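You operate a simulated robot arm through the tools that you are given. There is no shell and no other tool. Be economical: measure what you need, move in short steps, check, and stop when the job is done.

Carry out the task below with a simulated robot arm. There is one attempt and no reset: what you move stays moved.

TASK
Put the yellow nozzle marked "60 psi" on the lower shelf of the pump stand. Press the green button two times. Shut the third drawer from the top. Put the yellow rag from the open top of the tool chest on the fourth board from the bottom of the black shelf. Do these in any order. Set down upright: yellow nozzle.

The check looks at the end state, three seconds after you hand in, the way a careful person would. Anything else that was tipped, shoved, dropped, spilled or broken makes it a failure.

THE ROBOT
A 6-joint arm with a fingered hand on a trunk, on a base that drives. Base frame: it is fixed to the floor where the robot stands at the start and does not move with it; the origin is under the middle of the robot, x ahead of it, y to its left, z up. Readings come in m, degrees, newtons and seconds.
With the tool pointing down near the work surface it reaches from about 0.14 to 0.84 m from the robot's upright axis, wherever it stands. Its first joint turns from -166.0 to 166.0 degrees. Places, roughly: fourth board of the black shelf [-9.5, 9.5, 1.4]; green button [-7.8, 7.1, 0.4]; lower shelf of the pump stand [-0.8, -1.2, 0.2]; third drawer [-9, 9, 0.6]; yellow nozzle [0.25, -0.25, 0.75]; yellow rag (11x10x4 cm) [-9.3, 9, 1.2]. Payload 5 kg.
The tool frame sits at the grasp point between the pads (the TCP): z along the fingers, y along the line on which they close. The tips reach 0.036 m beyond it. The gripper opens to 0.12 m. The gripper's body begins 0.042 m behind the TCP. The gripper is a hand of 4 fingers: y runs from the thumb to the fingers, the wrist lies at [-0.019, -0.123, -0.211] in the tool frame, and closing takes about 1.5 s.
Orientation is told as [roll, pitch, yaw] about the base's x, y, z axes, in that order, counted from this pose: with the fingers straight down and the wrist toward the robot, the tool's x, y and z point along [0, 1, 0], [1, 0, 0] and [0, 0, -1] of the base frame.

THE INTERFACE
- The arm moves only by the tool arm_command. Its arguments are lists of equal length, an entry for each row: "delta_pos": the shift along the tool's x, y, z in units of 400 mm (1.0 is 400 mm), a list of three; "rotation": the turn, a rotation vector about the tool's x, y, z in units of 120 degrees (1.0 is 120 degrees), a list of three. In form: {"delta_pos": [[tx, ty, tz], ...], "rotation": [[wx, wy, wz], ...]}. A call has 1 to 12 rows; each row is the pose to reach, as a shift and turn from the pose commanded when the call began, along the tool's axes at that moment. "gripper" is the gripper command, from -1 (fully open) to 1 (shut), values between in proportion, set as the call begins (left out, the last holds). A call with a number of a shift or a turn outside -1 to 1 is refused whole. Rows are played at 5 a second. More than 0.05 m and 8.6 degrees between two rows, or a gripper value outside its range, and nothing of the call is played. A pose out of reach is approached as far as the arm can. The call stops where the force on the tool passes 40 N (or 10 N more than at its start, if that is more) or the arm is blocked; 0.2 s more then pass. Each finger travels about 0.045 m/s and halts on what it meets, pressing with about 26 N; the grip force reading is that of the motor and also rises with nothing between the fingers. The clock runs only during rows and for 0.2 s after the last one: add rows that repeat a pose to give the fingers time. It gives the time, the measured TCP pose, the force on the tool (base axes), the opening and the grip force at its end, in the units of the frame above (readings bear some noise), with the torque about the TCP (base axes, N m) and any sound that the robot's microphone picked up, and new pictures: "pictures" is both (left out), scene, wrist or none.
- Cameras (640 x 400 px; columns grow to the right, rows downward): "scene" is now at [0.0684, -0.0891, 1.7257]; the picture's right is [-0.82, -0.57, 0.00], its down [-0.47, 0.69, -0.55] and it looks along [0.31, -0.45, -0.83] (base axes); focal length 258 px, centre (320, 200). "wrist" rides on the gripper at [0.073, -0.101, -0.142] in the tool frame; the picture's right is [-0.79, 0.29, -0.54], its down [-0.56, -0.70, 0.44] and it looks along [-0.25, 0.65, 0.71] (tool axes); focal length 280 px, centre (320, 200). There is no depth. A picture from a camera that has moved, and an enlarged one, comes with that camera's place and axes in the base frame and with its lens. The place of the scene camera against the robot may be out by one fixed shift of up to 0.012 m in any direction.
- slide_trunk(by): slides the trunk up (or, below 0, down) by that many m; the arm and the scene camera ride with it, the base frame stays. It gives what a move gives, with no picture.
- steer(legs): drives the robot by 1 to 6 legs, each [ahead, turn to the left] in m and degrees, along the robot's own axes; the way and the turn of a leg run together, so that a leg with both is an arc; at most 1.5 m and 180 degrees a leg. The arm and the cameras ride along, it lands a little off, and it stops where it bumps. It gives what a move gives, and a new picture of the scene camera.
- move_fingers(index, middle, ring, thumb_bend, thumb_turn): sets how far each is bent, from 0 (flat) to 1 (curled in); at 0.3 the hand is open as for a grip, at 0.7 the pads meet at the TCP. One left out holds its place. A second passes; each finger stops where it meets its share of the squeeze, and holds until it gets a number again. A gripper value or a shape takes the hand back. It gives what a move gives, with no picture; readings hold the bend of each and the force on the fingers (four entries, about 0 where the hand has none), thumb and palm. thumb_turn goes from beside the hand (0) to across from the fingers (1), as for a grip.
- set_grasp(shape): the hand has 4 fingers and takes this shape, open, in about a second: jaw (thumb against the fingers, like two jaws); tri (thumb and two fingers); tip (a fingertip pinch); poke (one finger out to press); point (the index stretched); flat (the hand flat); cup (the hand cupped); fist (a fist). The gripper value then closes the fingers along that shape, each until it touches; the sizes above hold for jaw. It gives what a move gives, with no picture.
- aim_head(pan, tilt): turns the head with the scene camera to pan (to the left, within 86 degrees either way) and tilt (down, from -29 to 69), counted from straight ahead of the robot. It gives what a move gives, and a new picture of the scene camera.
- inspect(camera, box): a new picture of the part [left, top, right, bottom] of that camera's present view, enlarged. It takes no simulated time.
- finish_job(): hands the job in; it is judged then, once.

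Go step by step. Nothing tells you exact positions but the pictures and the camera data: compare them with the known pose of the tool, close in by small moves and look again before you grip or let go. The budget is 165 turns and 260 pictures, counting those below and the enlarged ones. Unless the task says otherwise, let go and move clear before handing in.

The tools are called after "Emit:" by a JSON object that holds its "fn" and its "kwargs". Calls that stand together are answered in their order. arm_command: Moves the arm, as the interface text tells. Its arguments: {"type":"object","properties":{"delta_pos":{"type":"array","items":{"type":"array","items":{"type":"number"}}},"rotation":{"type":"array","items":{"type":"array","items":{"type":"number"}}},"gripper":{"type":"number"},"pictures":{"type":"string","enum":["both","scene","wrist","none"]}},"required":["delta_pos","rotation"]} The other tools are called the same way: slide_trunk (by) slides the trunk up or down; set_grasp (shape) gives the hand a shape; move_fingers (index, middle, ring, thumb_bend, thumb_turn) moves the fingers one by one; steer (legs) drives the base; aim_head (pan, tilt) turns the head that bears the scene camera; inspect (camera, box) takes an enlarged picture of a part of a camera's view; finish_job () hands the job in.

At the start:

```text
clock: 0.0
eef_pos: [0.622, -0.3582, 1.0351]
ee_rot: [0.0, 0.0, 0.0]
ft_force: [0.0, 0.0, 0.1]
ft_torque: [0.01, -0.04, 0.01]
opening: 0.12
gripper_force: 0.0
shape: jaw
bend: [0.3, 0.3, 0.3, 0.3, 0.98]
finger forces: [0.1, 0.1, 0.1, 0.0, 0.1, 0.0]
trunk travel left (down, up): [-0.75, 0.09]
robot x, y, heading: [0.0049, -0.0289, -0.2]
head pan, tilt: [-55.5, 56.5]
```

scene: 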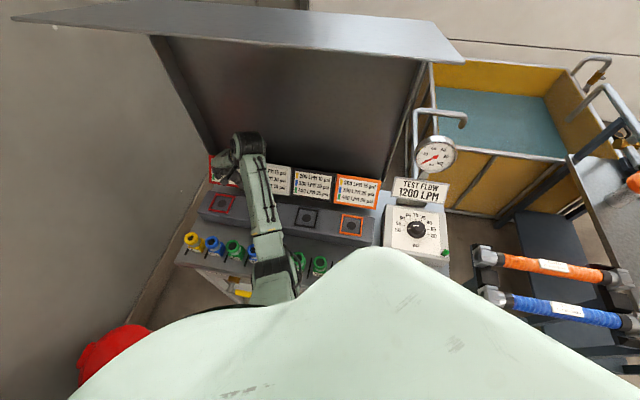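
wrist: 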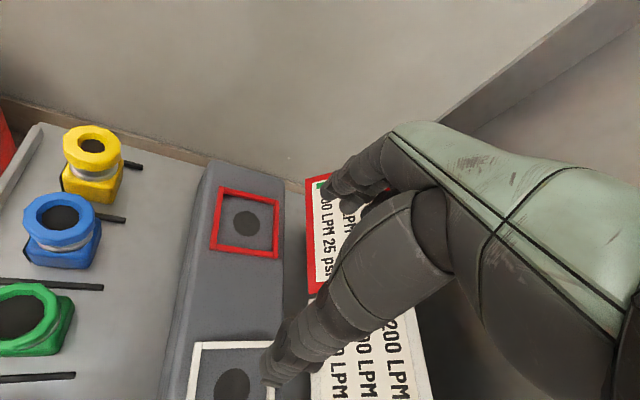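

I see a pump bench with coloured nozzles in front of signs, and the arm hides some of them. I'll enlarge the nozzle area and look further around before moving.

Emit:
{"fn": "inspect", "kwargs": {"camera": "scene", "box": [160, 130, 400, 310]}}

Emit:
{"fn": "aim_head", "kwargs": {"pan": -20, "tilt": 60}}

```text
2.22 times, centred on (280, 220) of scene
camera zoom: at [0.0684, -0.0891, 1.7257], right [-0.82, -0.57, 0.0], down [-0.47, 0.69, -0.55], along [0.31, -0.45, -0.83], focal length 574 px, centre (409, 156)
```

zoom: 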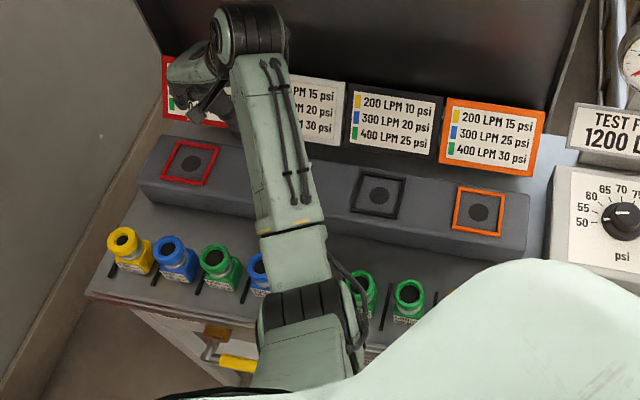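

```text
clock: 1.0
eef_pos: [0.6212, -0.3588, 1.0359]
ee_rot: [0.0, 0.0, -0.1]
ft_force: [-0.9, 0.7, -0.2]
ft_torque: [0.01, -0.01, -0.03]
opening: 0.12
gripper_force: 0.0
shape: jaw
bend: [0.3, 0.3, 0.3, 0.3, 0.97]
finger forces: [0.0, 0.0, 0.0, 0.0, 0.1, 0.0]
trunk travel left (down, up): [-0.75, 0.09]
robot x, y, heading: [0.0031, -0.0227, -0.1]
head pan, tilt: [-20.0, 60.0]
camera scene: at [0.091, -0.0549, 1.7214], right [-0.34, -0.94, 0.0], down [-0.81, 0.3, -0.5], along [0.47, -0.17, -0.87], focal length 258 px, centre (320, 200)
```

scene: 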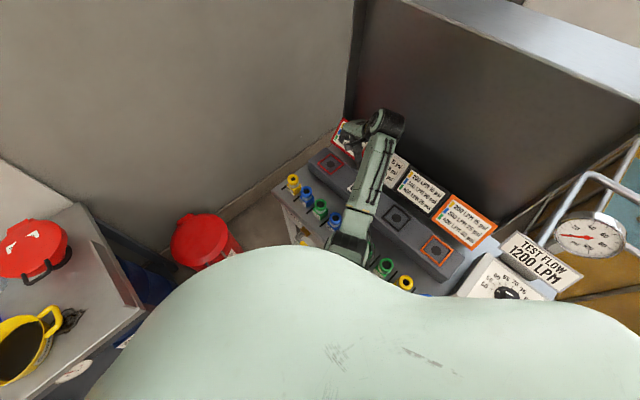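

Nozzles stand in a row from about [0.71,-0.15] to [0.18,-0.39], with a second yellow one near the right end. I'll look from another head angle and read the labels.

Emit:
{"fn": "inspect", "kwargs": {"camera": "scene", "box": [260, 160, 440, 300]}}

Emit:
{"fn": "aim_head", "kwargs": {"pan": -80, "tilt": 55}}

```text
2.86 times, centred on (350, 230) of scene
camera zoom: at [0.091, -0.0549, 1.7214], right [-0.34, -0.94, 0.0], down [-0.81, 0.3, -0.5], along [0.47, -0.17, -0.87], focal length 737 px, centre (234, 114)
```

zoom: 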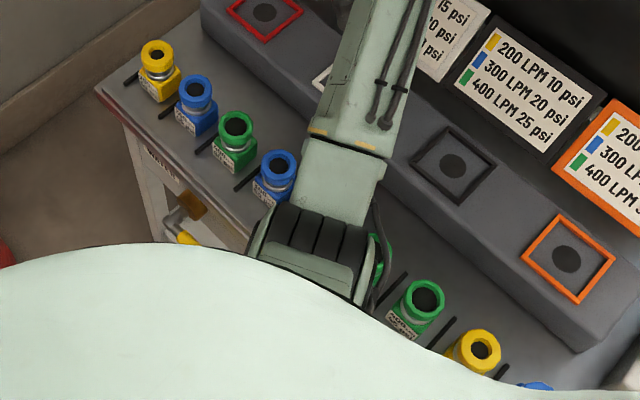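

```text
clock: 2.3
eef_pos: [0.6207, -0.3559, 1.0372]
ee_rot: [0.0, -0.1, 0.0]
ft_force: [0.7, -0.8, 0.4]
ft_torque: [0.0, -0.01, 0.04]
opening: 0.12
gripper_force: 0.0
shape: jaw
bend: [0.3, 0.3, 0.3, 0.3, 0.97]
finger forces: [0.0, 0.0, 0.1, 0.0, 0.1, 0.1]
trunk travel left (down, up): [-0.75, 0.09]
robot x, y, heading: [0.0035, -0.0274, -0.2]
head pan, tilt: [-80.0, 55.0]
camera scene: at [0.041, -0.102, 1.7275], right [-0.98, -0.17, 0.0], down [-0.14, 0.81, -0.57], along [0.1, -0.56, -0.82], focal length 258 px, centre (320, 200)
```

scene: 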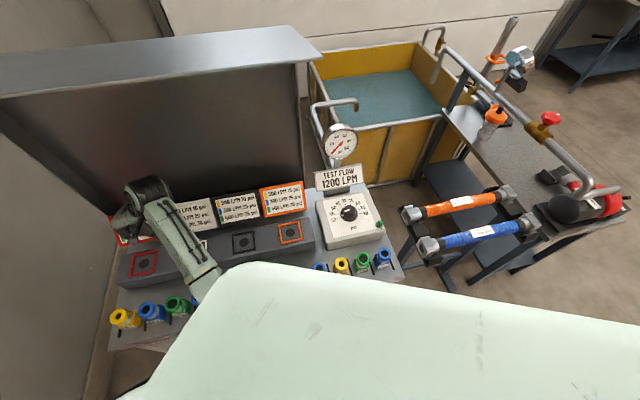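

There is another yellow nozzle near [0.02,-0.46], and the pump stand is on the right with a blue lower shelf. I'll enlarge both.

Emit:
{"fn": "inspect", "kwargs": {"camera": "scene", "box": [290, 160, 410, 280]}}

Emit:
{"fn": "inspect", "kwargs": {"camera": "scene", "box": [390, 80, 640, 300]}}

```text
3.33 times, centred on (350, 220) of scene
camera zoom: at [0.041, -0.102, 1.7275], right [-0.98, -0.17, 0.0], down [-0.14, 0.81, -0.57], along [0.1, -0.56, -0.82], focal length 860 px, centre (220, 133)
```

zoom: 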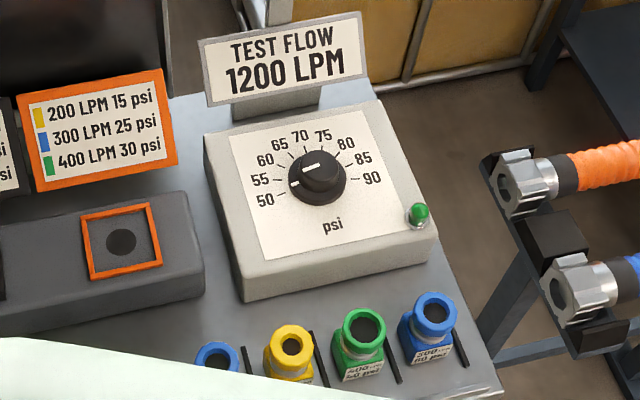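

```text
1.82 times, centred on (515, 190) of scene
camera zoom: at [0.041, -0.102, 1.7275], right [-0.98, -0.17, 0.0], down [-0.14, 0.81, -0.57], along [0.1, -0.56, -0.82], focal length 469 px, centre (-34, 218)
```

zoom: 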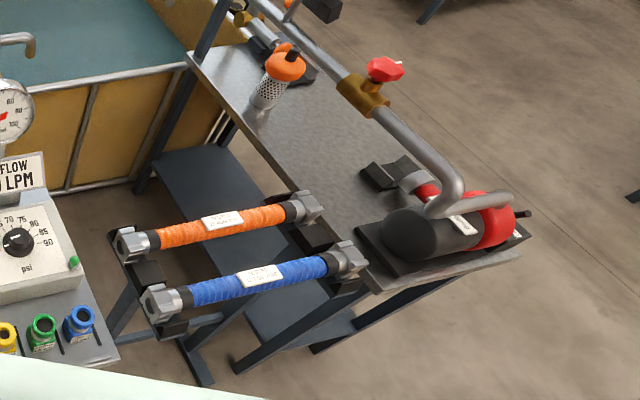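

Labels are on the nozzles' robot-facing sides, so I need to see them from further back. I'll raise the trunk, retract the arm towards the robot, and look left for free floor.

Emit:
{"fn": "slide_trunk", "kwargs": {"by": 0.08}}

Emit:
{"fn": "arm_command", "kwargs": {"delta_pos": [[0.09, -0.05, 0], [0.18, -0.11, 0], [0.27, -0.17, 0], [0.36, -0.23, 0], [0.45, -0.3, 0], [0.54, -0.37, 0], [0.63, -0.44, 0], [0.72, -0.51, 0], [0.8, -0.58, 0], [0.87, -0.65, 0]], "rotation": [[0, 0, 0], [0, 0, 0], [0, 0, 0], [0, 0, 0], [0, 0, 0], [0, 0, 0], [0, 0, 0], [0, 0, 0], [0, 0, 0], [0, 0, 0]], "pictures": "wrist"}}

Emit:
{"fn": "aim_head", "kwargs": {"pan": 80, "tilt": 25}}

```text
clock: 3.5
eef_pos: [0.622, -0.3575, 1.1161]
ee_rot: [-0.1, 0.0, 0.0]
ft_force: [-0.1, -0.2, 0.1]
ft_torque: [0.01, 0.02, -0.01]
opening: 0.1199
gripper_force: 0.1
shape: jaw
bend: [0.3, 0.3, 0.3, 0.3, 0.97]
finger forces: [0.0, 0.0, 0.1, 0.1, 0.1, 0.1]
trunk travel left (down, up): [-0.83, 0.01]
robot x, y, heading: [-0.0007, -0.0257, 0.1]
head pan, tilt: [-80.0, 55.0]
```

```text
clock: 5.9
eef_pos: [0.4342, -0.0218, 1.1356]
ee_rot: [0.4, -7.0, 1.0]
ft_force: [-0.1, -0.8, 0.6]
ft_torque: [0.07, 0.0, 0.02]
opening: 0.1198
gripper_force: 0.0
shape: jaw
bend: [0.3, 0.3, 0.3, 0.3, 0.98]
finger forces: [0.0, 0.1, 0.0, 0.0, 0.1, 0.0]
out of reach, approached as far as the arm can: row 9, 10
trunk travel left (down, up): [-0.83, 0.01]
robot x, y, heading: [0.005, -0.0253, 0.0]
head pan, tilt: [-80.0, 55.0]
stopped in row 10: the arm was blocked; the commanded pose is now the measured one
camera wrist: at [0.3135, 0.0473, 1.2637], right [0.23, -0.79, 0.57], down [-0.63, -0.57, -0.53], along [0.74, -0.23, -0.63], focal length 280 px, centre (320, 200)
```

wrist: 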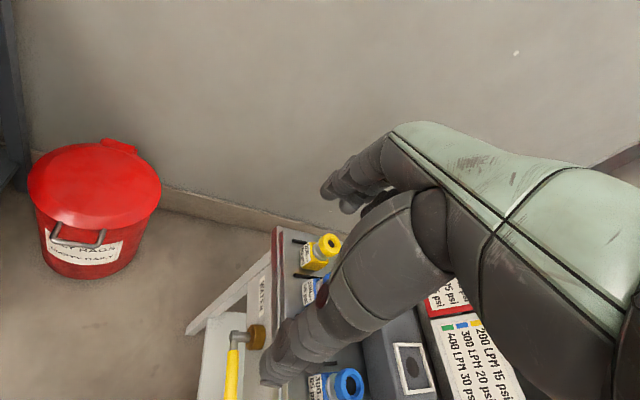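

```text
clock: 8.3
eef_pos: [0.4315, -0.0101, 1.1365]
ee_rot: [-0.3, -7.1, 1.2]
ft_force: [-0.5, 0.2, 0.5]
ft_torque: [0.04, 0.0, -0.02]
opening: 0.1203
gripper_force: 0.0
shape: jaw
bend: [0.3, 0.3, 0.3, 0.3, 0.98]
finger forces: [0.0, 0.1, 0.0, 0.1, 0.0, 0.1]
trunk travel left (down, up): [-0.83, 0.01]
robot x, y, heading: [0.0042, -0.0253, -0.1]
head pan, tilt: [80.0, 25.0]
camera scene: at [0.0496, 0.0607, 1.8514], right [0.98, -0.17, 0.0], down [-0.08, -0.42, -0.91], along [0.16, 0.89, -0.42], focal length 258 px, centre (320, 200)
```

scene: 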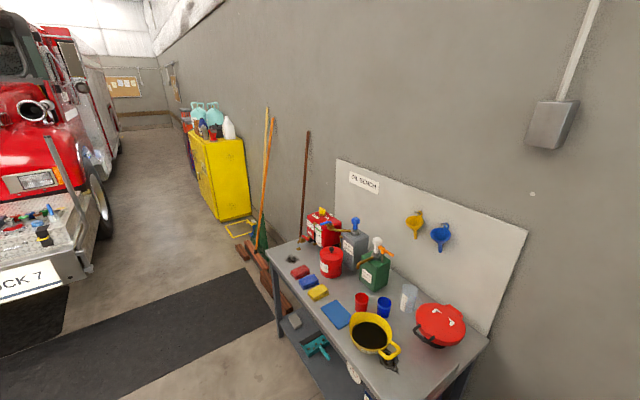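

The table on the left hems the robot in, but behind seems free. I'll back up 0.6 m and look back at the nozzle row.

Emit:
{"fn": "steer", "kwargs": {"legs": [[-0.6, 0]]}}

Emit:
{"fn": "aim_head", "kwargs": {"pan": -30, "tilt": 40}}

```text
clock: 12.1
eef_pos: [-0.1737, -0.0083, 1.1356]
ee_rot: [-0.1, -7.1, 1.8]
ft_force: [-0.2, -1.2, 0.7]
ft_torque: [0.02, 0.0, 0.01]
opening: 0.1202
gripper_force: 0.0
shape: jaw
bend: [0.3, 0.3, 0.3, 0.3, 0.98]
finger forces: [0.0, 0.1, 0.0, 0.1, 0.0, 0.1]
trunk travel left (down, up): [-0.83, 0.01]
robot x, y, heading: [-0.602, -0.0248, 0.4]
head pan, tilt: [80.0, 25.0]
camera scene: at [-0.5569, 0.0579, 1.8513], right [0.99, -0.16, 0.0], down [-0.07, -0.42, -0.91], along [0.15, 0.89, -0.42], focal length 258 px, centre (320, 200)
```

scene: 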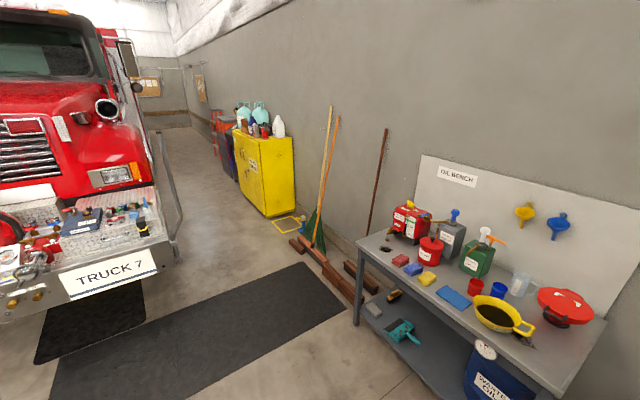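

```text
clock: 13.9
eef_pos: [-0.1737, -0.0089, 1.1363]
ee_rot: [-0.3, -7.0, 1.8]
ft_force: [0.1, 0.3, 0.2]
ft_torque: [0.01, -0.02, -0.01]
opening: 0.1199
gripper_force: 0.0
shape: jaw
bend: [0.3, 0.3, 0.3, 0.3, 0.98]
finger forces: [0.1, 0.1, 0.1, 0.1, 0.0, 0.1]
trunk travel left (down, up): [-0.83, 0.01]
robot x, y, heading: [-0.6048, -0.0291, 0.9]
head pan, tilt: [-30.0, 40.0]
camera scene: at [-0.4981, -0.0748, 1.8279], right [-0.49, -0.87, 0.0], down [-0.56, 0.31, -0.76], along [0.67, -0.38, -0.64], focal length 258 px, centre (320, 200)
```

scene: 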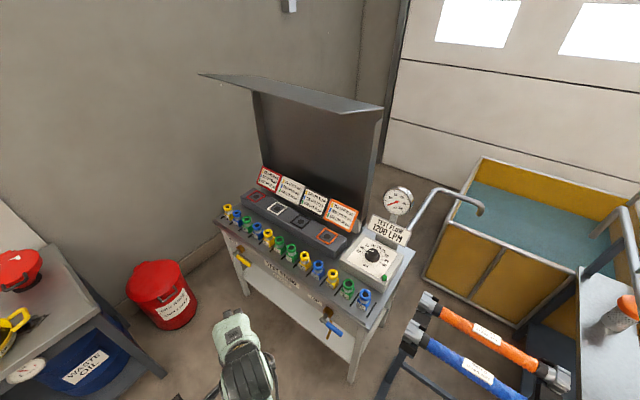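

Now the whole row of 11 nozzles is visible, with several yellows. I'll zoom into the labels.

Emit:
{"fn": "inspect", "kwargs": {"camera": "scene", "box": [215, 200, 295, 260]}}

Emit:
{"fn": "inspect", "kwargs": {"camera": "scene", "box": [285, 235, 385, 310]}}

```text
6.67 times, centred on (255, 230) of scene
camera zoom: at [-0.4981, -0.0748, 1.8279], right [-0.49, -0.87, 0.0], down [-0.56, 0.31, -0.76], along [0.67, -0.38, -0.64], focal length 1720 px, centre (753, 0)
```

zoom: 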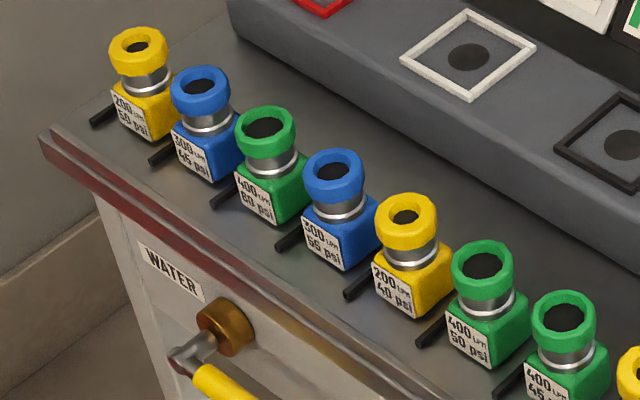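

```text
5.33 times, centred on (335, 272) of scene
camera zoom: at [-0.4981, -0.0748, 1.8279], right [-0.49, -0.87, 0.0], down [-0.56, 0.31, -0.76], along [0.67, -0.38, -0.64], focal length 1376 px, centre (240, -187)
```

zoom: 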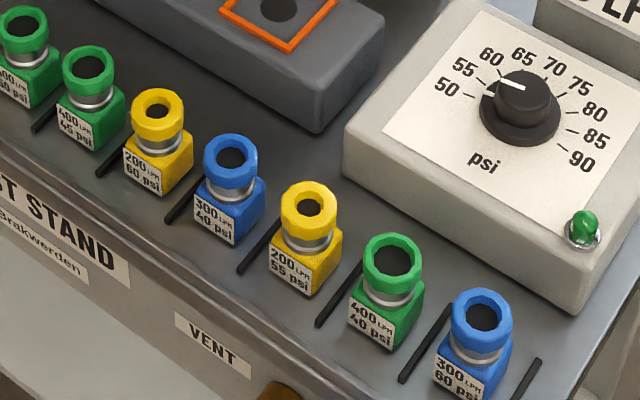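

The target is the 8th nozzle (200 LPM, 60 psi), with its top near [0.17,-0.38,0.88]. I'll drive forward 0.45 m so it lies about 0.5 m away, and look again.

Emit:
{"fn": "steer", "kwargs": {"legs": [[0.42, 0]]}}

Emit:
{"fn": "aim_head", "kwargs": {"pan": -50, "tilt": 55}}

```text
clock: 16.7
eef_pos: [0.2486, -0.0013, 1.1372]
ee_rot: [-0.2, -7.1, 2.1]
ft_force: [-0.6, -0.4, 1.3]
ft_torque: [0.03, 0.01, 0.02]
opening: 0.1199
gripper_force: 0.1
shape: jaw
bend: [0.3, 0.3, 0.3, 0.3, 0.98]
finger forces: [0.1, 0.0, 0.1, 0.1, 0.0, 0.1]
trunk travel left (down, up): [-0.83, 0.01]
robot x, y, heading: [-0.1805, -0.0225, 0.8]
head pan, tilt: [-30.0, 40.0]
camera scene: at [-0.0755, -0.0695, 1.828], right [-0.49, -0.87, 0.0], down [-0.56, 0.31, -0.76], along [0.67, -0.37, -0.64], focal length 258 px, centre (320, 200)
```

scene: 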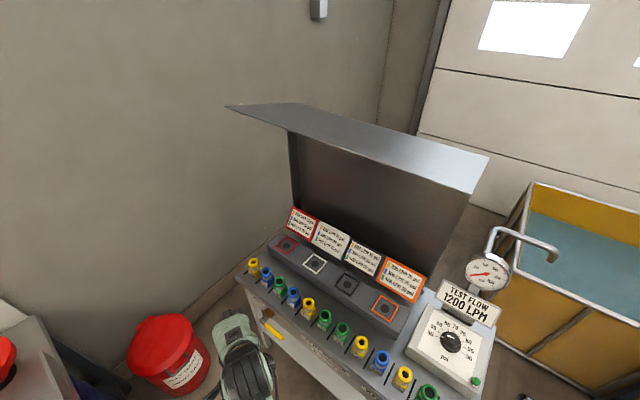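

```text
clock: 17.6
eef_pos: [0.2483, -0.0018, 1.1382]
ee_rot: [-0.2, -7.1, 2.1]
ft_force: [0.3, 0.2, 0.0]
ft_torque: [0.03, -0.03, -0.02]
opening: 0.12
gripper_force: 0.2
shape: jaw
bend: [0.3, 0.3, 0.3, 0.3, 0.98]
finger forces: [0.0, 0.1, 0.1, 0.0, 0.0, 0.1]
trunk travel left (down, up): [-0.83, 0.01]
robot x, y, heading: [-0.1778, -0.0224, 1.1]
head pan, tilt: [-50.0, 55.0]
camera scene: at [-0.1027, -0.0826, 1.8074], right [-0.76, -0.65, 0.0], down [-0.54, 0.62, -0.57], along [0.37, -0.43, -0.82], focal length 258 px, centre (320, 200)
```

scene: 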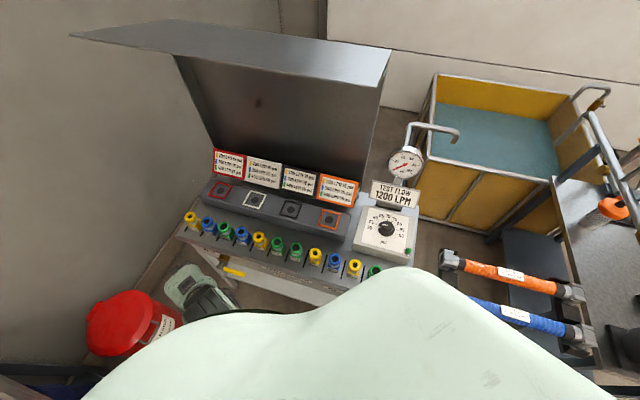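

The target is the yellow nozzle around column 315. I'll zoom there to measure it.

Emit:
{"fn": "inspect", "kwargs": {"camera": "scene", "box": [270, 230, 366, 290]}}

```text
6.67 times, centred on (318, 260) of scene
camera zoom: at [-0.1027, -0.0826, 1.8074], right [-0.76, -0.65, 0.0], down [-0.54, 0.62, -0.57], along [0.37, -0.43, -0.82], focal length 1720 px, centre (333, -200)
```

zoom: 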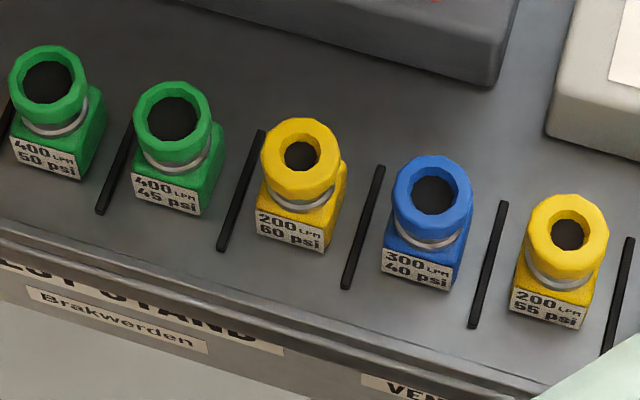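

The nozzle axis is about [0.168,-0.369], its top is at z≈0.895 and the bench at ≈0.81; the row runs along yaw −66.7°, with 0.077 m spacing. I'll choose a narrower tri grip and straighten the tool.

Emit:
{"fn": "set_grasp", "kwargs": {"shape": "tri"}}

Emit:
{"fn": "arm_command", "kwargs": {"delta_pos": [[0, 0, 0], [0, 0, 0], [0, 0, 0]], "rotation": [[0.03, 0, 0], [0.059, 0, 0], [0.059, 0, 0]], "pictures": "wrist"}}

```text
clock: 18.5
eef_pos: [0.2485, -0.0032, 1.1365]
ee_rot: [-0.3, -7.1, 2.0]
ft_force: [0.3, 1.0, 0.5]
ft_torque: [-0.02, 0.01, -0.04]
opening: 0.12
gripper_force: 0.1
shape: tri
bend: [0.3, 0.3, 0.99, 0.3, 0.98]
finger forces: [0.1, 0.1, 0.1, 0.0, 0.0, 0.0]
trunk travel left (down, up): [-0.83, 0.01]
robot x, y, heading: [-0.1816, -0.0227, 0.7]
head pan, tilt: [-50.0, 55.0]
```

```text
clock: 19.3
eef_pos: [0.2444, -0.0031, 1.1384]
ee_rot: [-0.1, -0.2, 2.1]
ft_force: [-0.1, -0.6, -0.3]
ft_torque: [-0.01, -0.01, 0.01]
opening: 0.12
gripper_force: 0.1
shape: tri
bend: [0.3, 0.3, 0.99, 0.3, 0.98]
finger forces: [0.0, 0.0, 0.0, 0.1, 0.0, 0.0]
trunk travel left (down, up): [-0.83, 0.01]
robot x, y, heading: [-0.182, -0.0204, 0.6]
head pan, tilt: [-50.0, 55.0]
camera wrist: at [0.1401, 0.0658, 1.2798], right [0.31, -0.78, 0.55], down [-0.68, -0.58, -0.44], along [0.66, -0.23, -0.71], focal length 280 px, centre (320, 200)
```

wrist: 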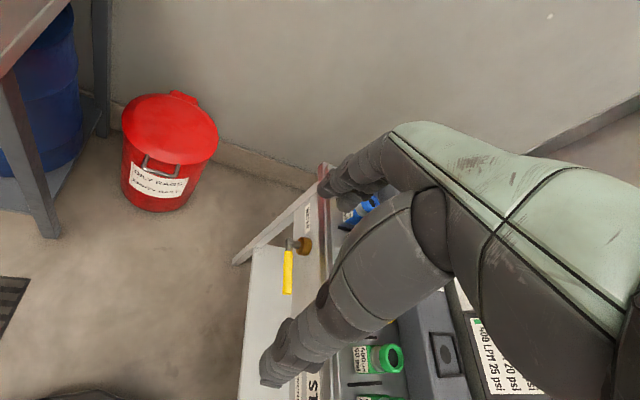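

Upright now. I'll swing over the nozzle, yawed to face the row, staying high.

Emit:
{"fn": "arm_command", "kwargs": {"delta_pos": [[-0.1, -0.025, 0], [-0.2, -0.05, 0], [-0.3, -0.08, 0], [-0.4, -0.11, 0], [-0.5, -0.14, 0], [-0.6, -0.165, 0], [-0.7, -0.19, 0], [-0.8, -0.21, 0], [-0.91, -0.233, 0], [-0.91, -0.233, 0]], "rotation": [[0, 0, 0.064], [0, 0, 0.128], [0, 0, 0.192], [0, 0, 0.256], [0, 0, 0.32], [0, 0, 0.384], [0, 0, 0.448], [0, 0, 0.512], [0, 0, 0.573], [0, 0, 0.573]], "pictures": "both"}}

```text
clock: 21.5
eef_pos: [0.1679, -0.3705, 1.1381]
ee_rot: [0.1, -0.2, -66.9]
ft_force: [-0.5, 0.6, -0.3]
ft_torque: [-0.01, -0.04, 0.02]
opening: 0.1201
gripper_force: 0.1
shape: tri
bend: [0.3, 0.3, 0.99, 0.3, 0.98]
finger forces: [0.2, 0.0, 0.0, 0.0, 0.0, 0.1]
out of reach, approached as far as the arm can: row 2, 3
trunk travel left (down, up): [-0.83, 0.01]
robot x, y, heading: [-0.1812, -0.023, 0.8]
head pan, tilt: [-50.0, 55.0]
camera scene: at [-0.1078, -0.0822, 1.8076], right [-0.76, -0.65, 0.0], down [-0.53, 0.62, -0.57], along [0.37, -0.43, -0.82], focal length 258 px, centre (320, 200)
camera wrist: at [0.1936, -0.2492, 1.2803], right [-0.61, -0.57, 0.54], down [-0.79, 0.42, -0.45], along [0.03, -0.7, -0.71], focal length 280 px, centre (320, 200)
```

scene: 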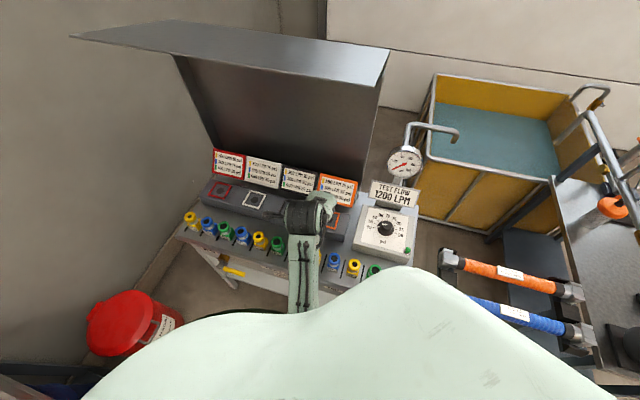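
wrist: 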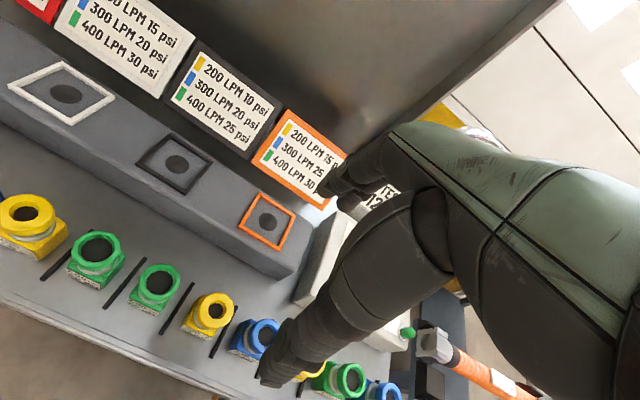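

The wrist view puts the nozzle about 11 mm to tool +x and 8 mm to −y. I'll correct, come down partway, and look again.

Emit:
{"fn": "arm_command", "kwargs": {"delta_pos": [[0.027, -0.019, 0.1], [0.027, -0.019, 0.2], [0.027, -0.019, 0.3], [0.027, -0.019, 0.34], [0.027, -0.019, 0.34]], "rotation": [[0, 0, 0], [0, 0, 0], [0, 0, 0], [0, 0, 0], [0, 0, 0]], "pictures": "wrist"}}

Emit:
{"fn": "inspect", "kwargs": {"camera": "scene", "box": [250, 170, 400, 290]}}

```text
clock: 22.7
eef_pos: [0.1745, -0.359, 1.0006]
ee_rot: [0.1, -0.2, -66.7]
ft_force: [-0.2, 0.0, -0.2]
ft_torque: [0.0, -0.03, 0.04]
opening: 0.12
gripper_force: 0.0
shape: tri
bend: [0.3, 0.3, 0.99, 0.3, 0.98]
finger forces: [0.0, 0.0, 0.1, 0.0, 0.0, 0.0]
trunk travel left (down, up): [-0.83, 0.01]
robot x, y, heading: [-0.1777, -0.0219, 0.5]
head pan, tilt: [-50.0, 55.0]
camera wrist: at [0.2003, -0.2376, 1.1425], right [-0.61, -0.57, 0.54], down [-0.79, 0.42, -0.45], along [0.03, -0.7, -0.71], focal length 280 px, centre (320, 200)
```

wrist: 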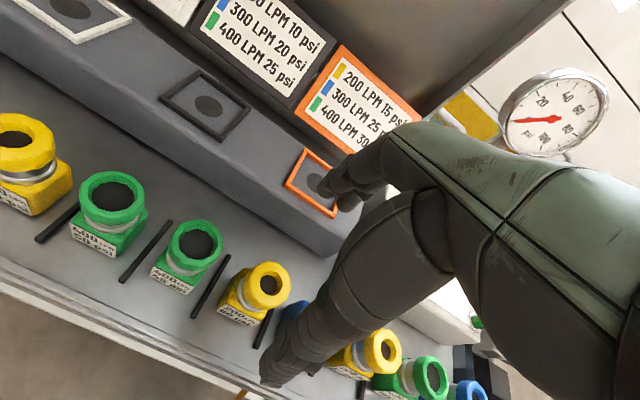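

```text
3.33 times, centred on (325, 230) of scene
camera zoom: at [-0.1075, -0.083, 1.8075], right [-0.76, -0.65, 0.0], down [-0.53, 0.62, -0.57], along [0.37, -0.43, -0.82], focal length 860 px, centre (303, 100)
```

zoom: 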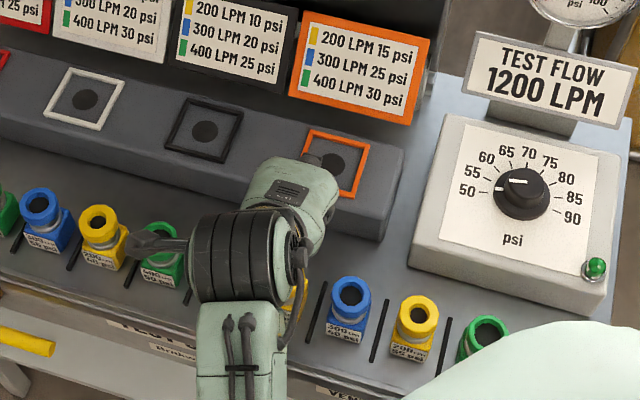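

The nozzle is now centred under the grasp point to within about 2 mm. I'll go down in steps, watching the force.

Emit:
{"fn": "arm_command", "kwargs": {"delta_pos": [[0, 0, 0.06], [0, 0, 0.12], [0, 0, 0.18], [0, 0, 0.23], [0, 0, 0.25]], "rotation": [[0, 0, 0], [0, 0, 0], [0, 0, 0], [0, 0, 0], [0, 0, 0]], "pictures": "wrist"}}

Emit:
{"fn": "inspect", "kwargs": {"camera": "wrist", "box": [200, 150, 440, 400]}}

```text
clock: 23.9
eef_pos: [0.1745, -0.3595, 0.902]
ee_rot: [0.0, -0.2, -66.8]
ft_force: [0.4, 0.0, 0.2]
ft_torque: [0.0, -0.02, 0.02]
opening: 0.12
gripper_force: 0.0
shape: tri
bend: [0.3, 0.3, 0.99, 0.3, 0.98]
finger forces: [0.0, 0.0, 0.0, 0.1, 0.0, 0.1]
trunk travel left (down, up): [-0.83, 0.01]
robot x, y, heading: [-0.177, -0.0208, 0.8]
head pan, tilt: [-50.0, 55.0]
camera wrist: at [0.1999, -0.2379, 1.043], right [-0.61, -0.57, 0.54], down [-0.79, 0.42, -0.45], along [0.03, -0.7, -0.71], focal length 280 px, centre (320, 200)
```

wrist: 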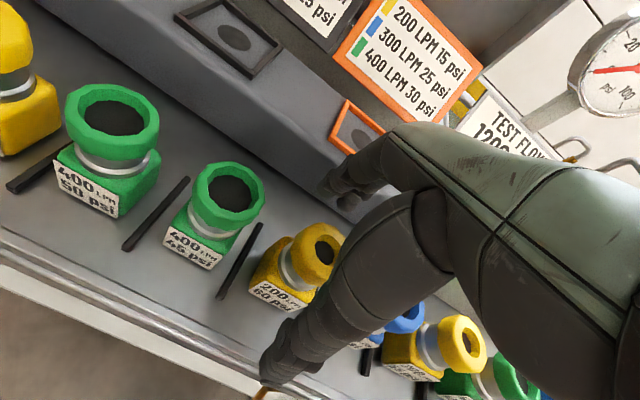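

```text
1.60 times, centred on (320, 275) of wrist
camera zoom: at [0.1999, -0.2379, 1.043], right [-0.61, -0.57, 0.54], down [-0.79, 0.42, -0.45], along [0.03, -0.7, -0.71], focal length 449 px, centre (320, 80)
```

zoom: 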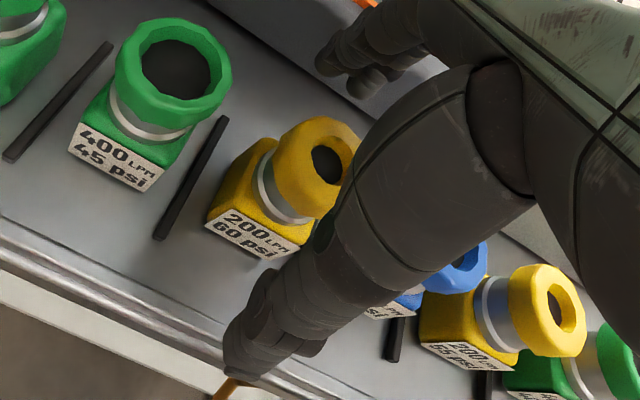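

The nozzle sits between the thumb and the fingers as expected. I'll go down another 35 mm and then close.

Emit:
{"fn": "arm_command", "kwargs": {"delta_pos": [[0, 0, 0.03], [0, 0, 0.06], [0, 0, 0.085], [0, 0, 0.085]], "rotation": [[0, 0, 0], [0, 0, 0], [0, 0, 0], [0, 0, 0]], "pictures": "wrist"}}

```text
clock: 24.9
eef_pos: [0.1731, -0.3597, 0.8698]
ee_rot: [0.1, -0.3, -66.7]
ft_force: [0.8, 0.2, 0.1]
ft_torque: [-0.01, 0.0, -0.01]
opening: 0.1197
gripper_force: 0.0
shape: tri
bend: [0.3, 0.3, 0.99, 0.3, 0.98]
finger forces: [0.0, 0.1, 0.0, 0.0, 0.0, 0.1]
trunk travel left (down, up): [-0.83, 0.01]
robot x, y, heading: [-0.181, -0.0255, 0.7]
head pan, tilt: [-50.0, 55.0]
camera wrist: at [0.1996, -0.2378, 1.0109], right [-0.61, -0.57, 0.54], down [-0.79, 0.42, -0.45], along [0.03, -0.7, -0.71], focal length 280 px, centre (320, 200)
```

wrist: 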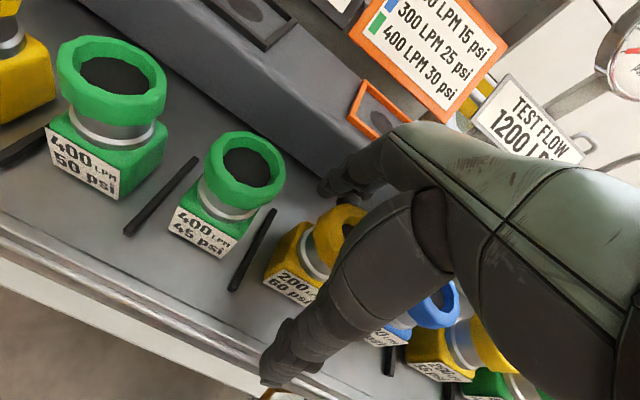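

Hand is around the neck and body with no contact. I'll close.

Emit:
{"fn": "arm_command", "kwargs": {"delta_pos": [[0, 0, 0], [0, 0, 0], [0, 0, 0], [0, 0, 0], [0, 0, 0], [0, 0, 0], [0, 0, 0], [0, 0, 0], [0, 0, 0]], "rotation": [[0, 0, 0], [0, 0, 0], [0, 0, 0], [0, 0, 0], [0, 0, 0], [0, 0, 0], [0, 0, 0], [0, 0, 0], [0, 0, 0]], "gripper": 1, "pictures": "wrist"}}

```text
clock: 26.9
eef_pos: [0.1732, -0.3587, 0.8697]
ee_rot: [0.1, -0.3, -66.8]
ft_force: [-0.2, 0.1, -0.7]
ft_torque: [-0.02, -0.03, 0.02]
opening: 0.0405
gripper_force: 25.8
shape: tri
bend: [0.74, 0.52, 1.0, 0.73, 1.0]
finger forces: [11.7, 11.4, 0.1, 0.0, 23.2, 0.0]
trunk travel left (down, up): [-0.83, 0.01]
robot x, y, heading: [-0.1825, -0.0222, 0.8]
head pan, tilt: [-50.0, 55.0]
camera wrist: at [0.1996, -0.2378, 1.0108], right [-0.61, -0.57, 0.54], down [-0.79, 0.42, -0.45], along [0.03, -0.7, -0.71], focal length 280 px, centre (320, 200)
```

wrist: 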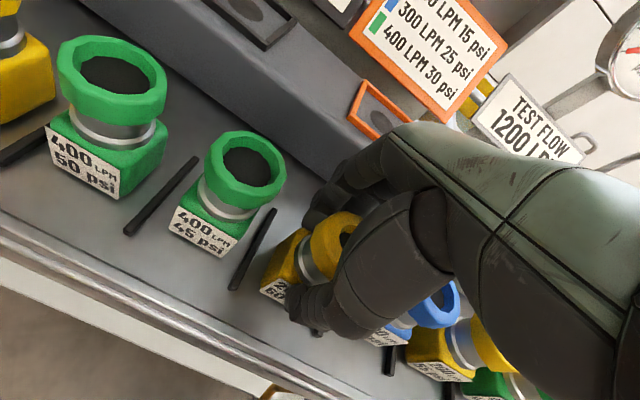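

Gripped (0.04 m opening, forces balanced). I'll lift straight up slowly.

Emit:
{"fn": "arm_command", "kwargs": {"delta_pos": [[0, 0, -0.03], [0, 0, -0.08], [0, 0, -0.15], [0, 0, -0.24], [0, 0, -0.34], [0, 0, -0.44], [0, 0, -0.5], [0, 0, -0.5]], "rotation": [[0, 0, 0], [0, 0, 0], [0, 0, 0], [0, 0, 0], [0, 0, 0], [0, 0, 0], [0, 0, 0], [0, 0, 0]], "pictures": "both"}}

Emit:
{"fn": "inspect", "kwargs": {"camera": "wrist", "box": [200, 150, 440, 400]}}

```text
clock: 28.7
eef_pos: [0.1739, -0.3592, 1.0707]
ee_rot: [0.1, -0.2, -66.8]
ft_force: [0.1, 0.5, -3.4]
ft_torque: [0.0, -0.02, 0.02]
opening: 0.0404
gripper_force: 26.0
shape: tri
bend: [0.74, 0.52, 1.0, 0.73, 1.0]
finger forces: [11.7, 11.5, 0.0, 0.0, 23.3, 0.1]
trunk travel left (down, up): [-0.83, 0.01]
robot x, y, heading: [-0.1792, -0.0237, 0.7]
head pan, tilt: [-50.0, 55.0]
camera scene: at [-0.1071, -0.0833, 1.8075], right [-0.76, -0.65, 0.0], down [-0.54, 0.62, -0.57], along [0.37, -0.43, -0.82], focal length 258 px, centre (320, 200)
camera wrist: at [0.1989, -0.2377, 1.2103], right [-0.61, -0.57, 0.54], down [-0.79, 0.42, -0.45], along [0.03, -0.7, -0.71], focal length 280 px, centre (320, 200)
```

scene: 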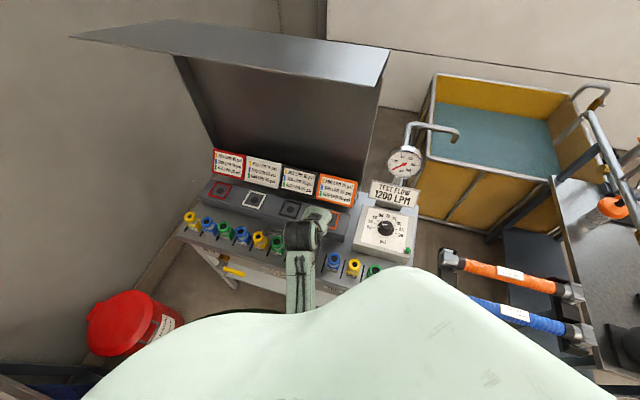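
wrist: 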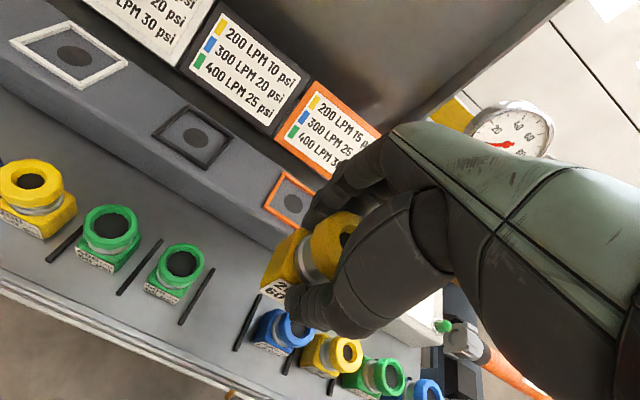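

```text
1.60 times, centred on (320, 275) of wrist
camera zoom: at [0.1989, -0.2377, 1.2103], right [-0.61, -0.57, 0.54], down [-0.79, 0.42, -0.45], along [0.03, -0.7, -0.71], focal length 449 px, centre (320, 80)
```

zoom: 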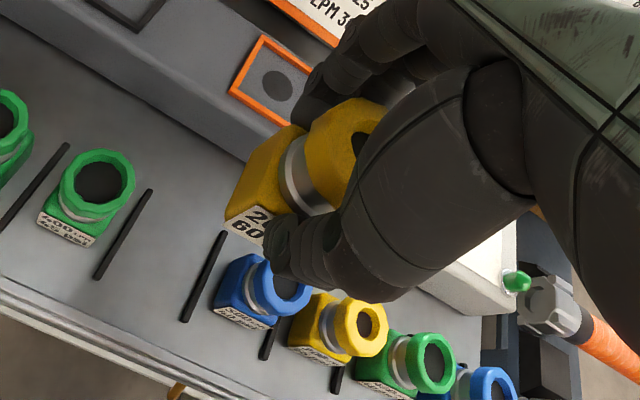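

The nozzle is held upright. I'll retract the arm in front of the robot and look at the pump stand.

Emit:
{"fn": "arm_command", "kwargs": {"delta_pos": [[0, -0.1, 0], [0.05, -0.2, 0], [0.1, -0.3, 0], [0.15, -0.4, 0], [0.2, -0.48, 0], [0.25, -0.55, 0], [0.3, -0.6, 0], [0.36, -0.63, 0], [0.42, -0.65, 0], [0.48, -0.66, 0], [0.52, -0.66, 0]], "rotation": [[0, 0, -0.03], [0, 0, -0.08], [0, 0, -0.14], [0, 0, -0.2], [0, 0, -0.26], [0, 0, -0.32], [0, 0, -0.38], [0, 0, -0.44], [0, 0, -0.5], [0, 0, -0.55], [0, 0, -0.55]], "pictures": "none"}}

Emit:
{"fn": "aim_head", "kwargs": {"pan": -86, "tilt": 35}}

```text
clock: 29.9
eef_pos: [0.1845, -0.2485, 1.1018]
ee_rot: [1.0, -6.6, -49.4]
ft_force: [-0.2, -0.1, -2.0]
ft_torque: [0.01, -0.03, 0.01]
opening: 0.0402
gripper_force: 25.9
shape: tri
bend: [0.74, 0.53, 1.0, 0.73, 1.0]
finger forces: [12.1, 12.0, 0.0, 0.0, 24.4, 0.0]
trunk travel left (down, up): [-0.83, 0.01]
robot x, y, heading: [-0.1788, -0.0233, 0.8]
head pan, tilt: [-50.0, 55.0]
stopped in row 5: the arm was blocked; the commanded pose is now the measured one
```

```text
clock: 30.9
eef_pos: [0.1848, -0.2485, 1.1056]
ee_rot: [1.2, -6.8, -49.3]
ft_force: [-0.2, 0.0, -3.6]
ft_torque: [0.01, 0.0, 0.02]
opening: 0.0404
gripper_force: 25.9
shape: tri
bend: [0.74, 0.53, 1.0, 0.73, 1.0]
finger forces: [12.2, 12.0, 0.1, 0.0, 24.4, 0.0]
trunk travel left (down, up): [-0.83, 0.01]
robot x, y, heading: [-0.1798, -0.021, 0.6]
head pan, tilt: [-85.9, 35.0]
camera scene: at [-0.1406, -0.1156, 1.8352], right [-1.0, -0.08, 0.0], down [-0.05, 0.57, -0.82], along [0.07, -0.82, -0.57], focal length 258 px, centre (320, 200)
```

scene: 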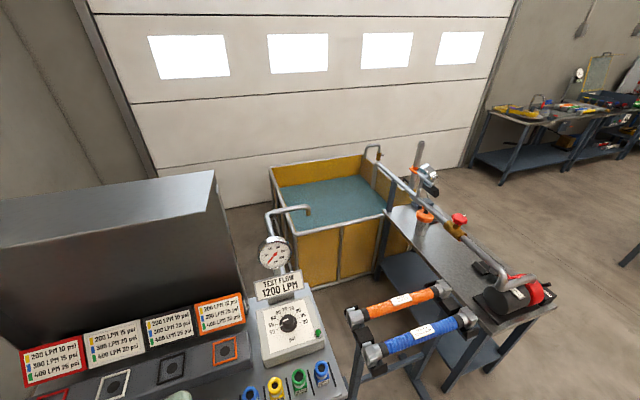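

The stand's top runs from about (-0.78,-0.73)/(-1.12,-0.88) to (-0.52,-1.52), so the west long side looks free. I'll back away and view it from there.

Emit:
{"fn": "steer", "kwargs": {"legs": [[-1.35, 0]]}}

Emit:
{"fn": "aim_head", "kwargs": {"pan": -60, "tilt": 30}}

```text
clock: 38.2
eef_pos: [-1.145, -0.2633, 1.1067]
ee_rot: [1.1, -6.7, -49.9]
ft_force: [-0.6, 0.1, -1.3]
ft_torque: [0.01, 0.02, -0.01]
opening: 0.0403
gripper_force: 26.1
shape: tri
bend: [0.74, 0.53, 1.0, 0.73, 1.0]
finger forces: [12.0, 12.0, 0.0, 0.0, 24.5, 0.0]
trunk travel left (down, up): [-0.83, 0.01]
robot x, y, heading: [-1.5067, -0.0357, 0.1]
head pan, tilt: [-85.9, 35.0]
camera scene: at [-1.4686, -0.128, 1.8358], right [-1.0, -0.07, 0.0], down [-0.05, 0.57, -0.82], along [0.06, -0.82, -0.57], focal length 258 px, centre (320, 200)
```

scene: 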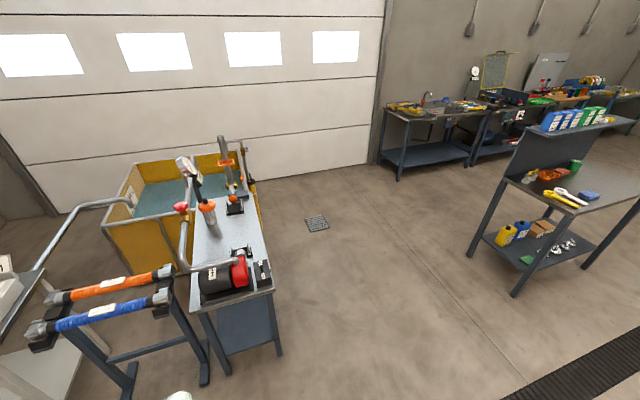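

```text
clock: 39.1
eef_pos: [-1.1449, -0.2639, 1.1061]
ee_rot: [1.1, -6.8, -49.9]
ft_force: [-0.7, 0.1, -1.9]
ft_torque: [-0.01, 0.01, 0.01]
opening: 0.0404
gripper_force: 26.1
shape: tri
bend: [0.74, 0.53, 1.0, 0.73, 1.0]
finger forces: [12.1, 12.0, 0.0, 0.0, 24.4, 0.0]
trunk travel left (down, up): [-0.83, 0.01]
robot x, y, heading: [-1.5035, -0.0326, 0.3]
head pan, tilt: [-60.0, 30.0]
camera scene: at [-1.43, -0.1181, 1.8435], right [-0.86, -0.5, 0.0], down [-0.25, 0.43, -0.87], along [0.43, -0.75, -0.5], focal length 258 px, centre (320, 200)
```

scene: 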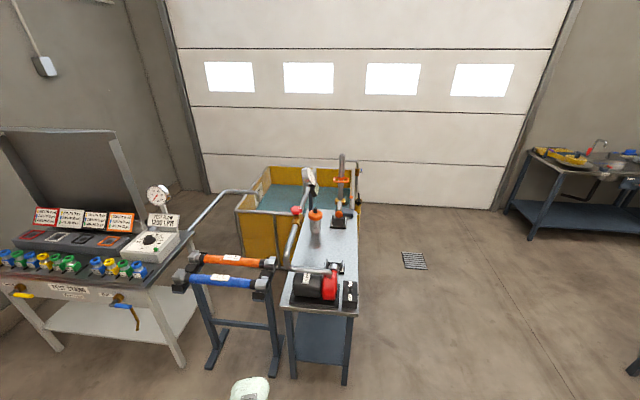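

The west side of the stand is open and its lower shelf is empty. I'll drive round to its west side, keeping some distance.

Emit:
{"fn": "steer", "kwargs": {"legs": [[0, -100.3], [1.37, 0], [0, 120]]}}

Emit:
{"fn": "aim_head", "kwargs": {"pan": 0, "tilt": 45}}

```text
clock: 57.5
eef_pos: [-1.3194, -1.4617, 1.1057]
ee_rot: [1.3, -6.7, -29.4]
ft_force: [0.1, 0.5, -2.3]
ft_torque: [-0.01, -0.01, 0.01]
opening: 0.0402
gripper_force: 25.8
shape: tri
bend: [0.74, 0.53, 1.0, 0.74, 1.0]
finger forces: [11.5, 11.1, 0.1, 0.0, 22.8, 0.0]
trunk travel left (down, up): [-0.83, 0.01]
robot x, y, heading: [-1.7413, -1.3739, 20.8]
head pan, tilt: [-60.0, 30.0]
camera scene: at [-1.6387, -1.4229, 1.8434], right [-0.63, -0.77, 0.0], down [-0.39, 0.32, -0.87], along [0.67, -0.55, -0.5], focal length 258 px, centre (320, 200)
```

scene: 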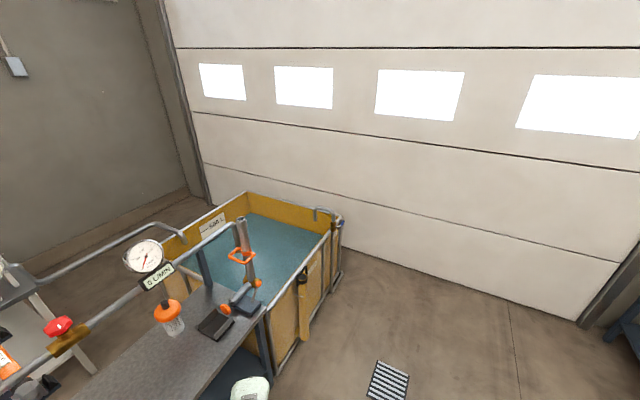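

```text
clock: 58.8
eef_pos: [-1.319, -1.4606, 1.106]
ee_rot: [1.2, -6.7, -29.4]
ft_force: [0.7, -1.3, -2.8]
ft_torque: [-0.01, 0.02, 0.0]
opening: 0.0397
gripper_force: 26.1
shape: tri
bend: [0.74, 0.53, 1.0, 0.74, 1.0]
finger forces: [11.4, 11.2, 0.0, 0.0, 22.9, 0.0]
trunk travel left (down, up): [-0.83, 0.01]
robot x, y, heading: [-1.7383, -1.3733, 20.8]
head pan, tilt: [0.0, 45.0]
camera scene: at [-1.633, -1.337, 1.8208], right [0.35, -0.94, 0.0], down [-0.66, -0.25, -0.71], along [0.66, 0.25, -0.71], focal length 258 px, centre (320, 200)
```

scene: 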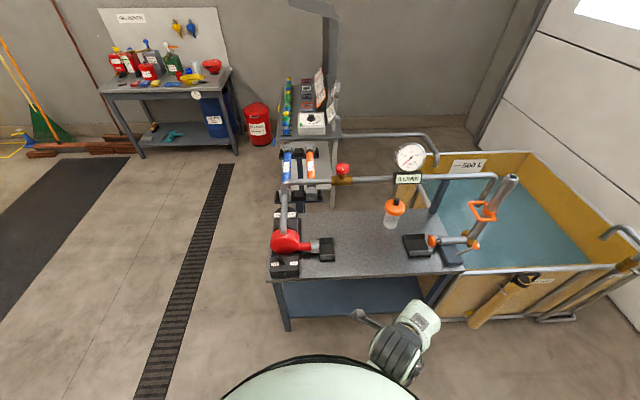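

The stand's lower shelf is at about z 0.2, with its west edge some 0.7 m ahead of the robot and empty. I'll straighten the hand first, then swing it in front.

Emit:
{"fn": "arm_command", "kwargs": {"delta_pos": [[0, 0.05, 0], [0, 0.1, 0], [0, 0.1, 0]], "rotation": [[0.028, -0.005, 0], [0.056, -0.01, 0], [0.056, -0.01, 0]], "pictures": "none"}}

Emit:
{"fn": "arm_command", "kwargs": {"delta_pos": [[0.075, -0.03, 0], [0.15, -0.06, 0], [0.225, -0.1, 0], [0.3, -0.14, 0], [0.375, -0.19, 0], [0.45, -0.24, 0], [0.525, -0.3, 0], [0.597, -0.35, 0], [0.597, -0.35, 0]], "rotation": [[0, 0, -0.055], [0, 0, -0.11], [0, 0, -0.165], [0, 0, -0.22], [0, 0, -0.275], [0, 0, -0.33], [0, 0, -0.385], [0, 0, -0.437], [0, 0, -0.437]], "pictures": "both"}}

```text
clock: 59.6
eef_pos: [-1.2931, -1.4777, 1.1139]
ee_rot: [0.1, -0.4, -29.3]
ft_force: [-0.9, 1.2, -1.6]
ft_torque: [-0.03, -0.09, 0.01]
opening: 0.0397
gripper_force: 26.3
shape: tri
bend: [0.74, 0.53, 1.0, 0.73, 1.0]
finger forces: [12.5, 12.1, 0.0, 0.0, 25.0, 0.1]
trunk travel left (down, up): [-0.83, 0.01]
robot x, y, heading: [-1.7384, -1.3723, 20.8]
head pan, tilt: [0.0, 45.0]
```

```text
clock: 61.6
eef_pos: [-1.2923, -1.2031, 1.1103]
ee_rot: [0.0, -0.1, 23.2]
ft_force: [-0.4, -0.9, -2.0]
ft_torque: [0.01, 0.0, 0.01]
opening: 0.0399
gripper_force: 26.1
shape: tri
bend: [0.74, 0.53, 1.0, 0.73, 1.0]
finger forces: [12.4, 12.0, 0.0, 0.1, 24.4, 0.0]
trunk travel left (down, up): [-0.83, 0.01]
robot x, y, heading: [-1.7364, -1.3706, 20.6]
head pan, tilt: [0.0, 45.0]
camera scene: at [-1.6371, -1.3389, 1.8209], right [0.35, -0.94, 0.0], down [-0.66, -0.25, -0.71], along [0.66, 0.25, -0.71], focal length 258 px, centre (320, 200)
camera wrist: at [-1.4143, -1.1764, 1.2529], right [0.57, -0.61, 0.54], down [-0.42, -0.79, -0.44], along [0.7, 0.03, -0.71], focal length 280 px, centre (320, 200)
```

scene: 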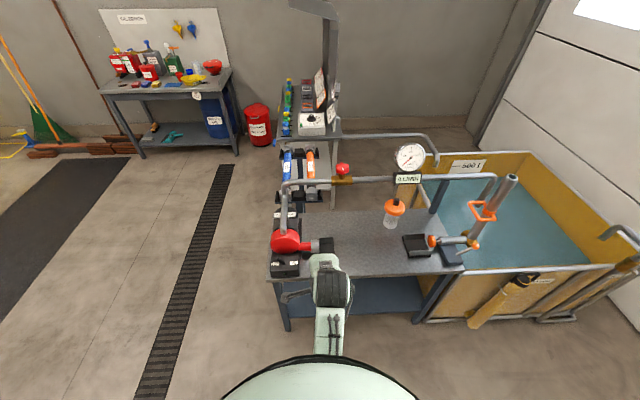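
wrist: 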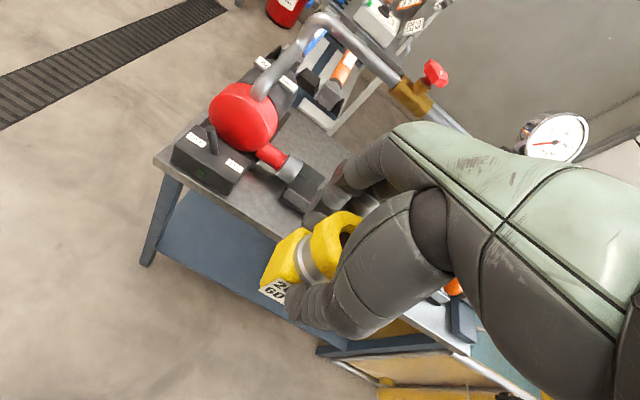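

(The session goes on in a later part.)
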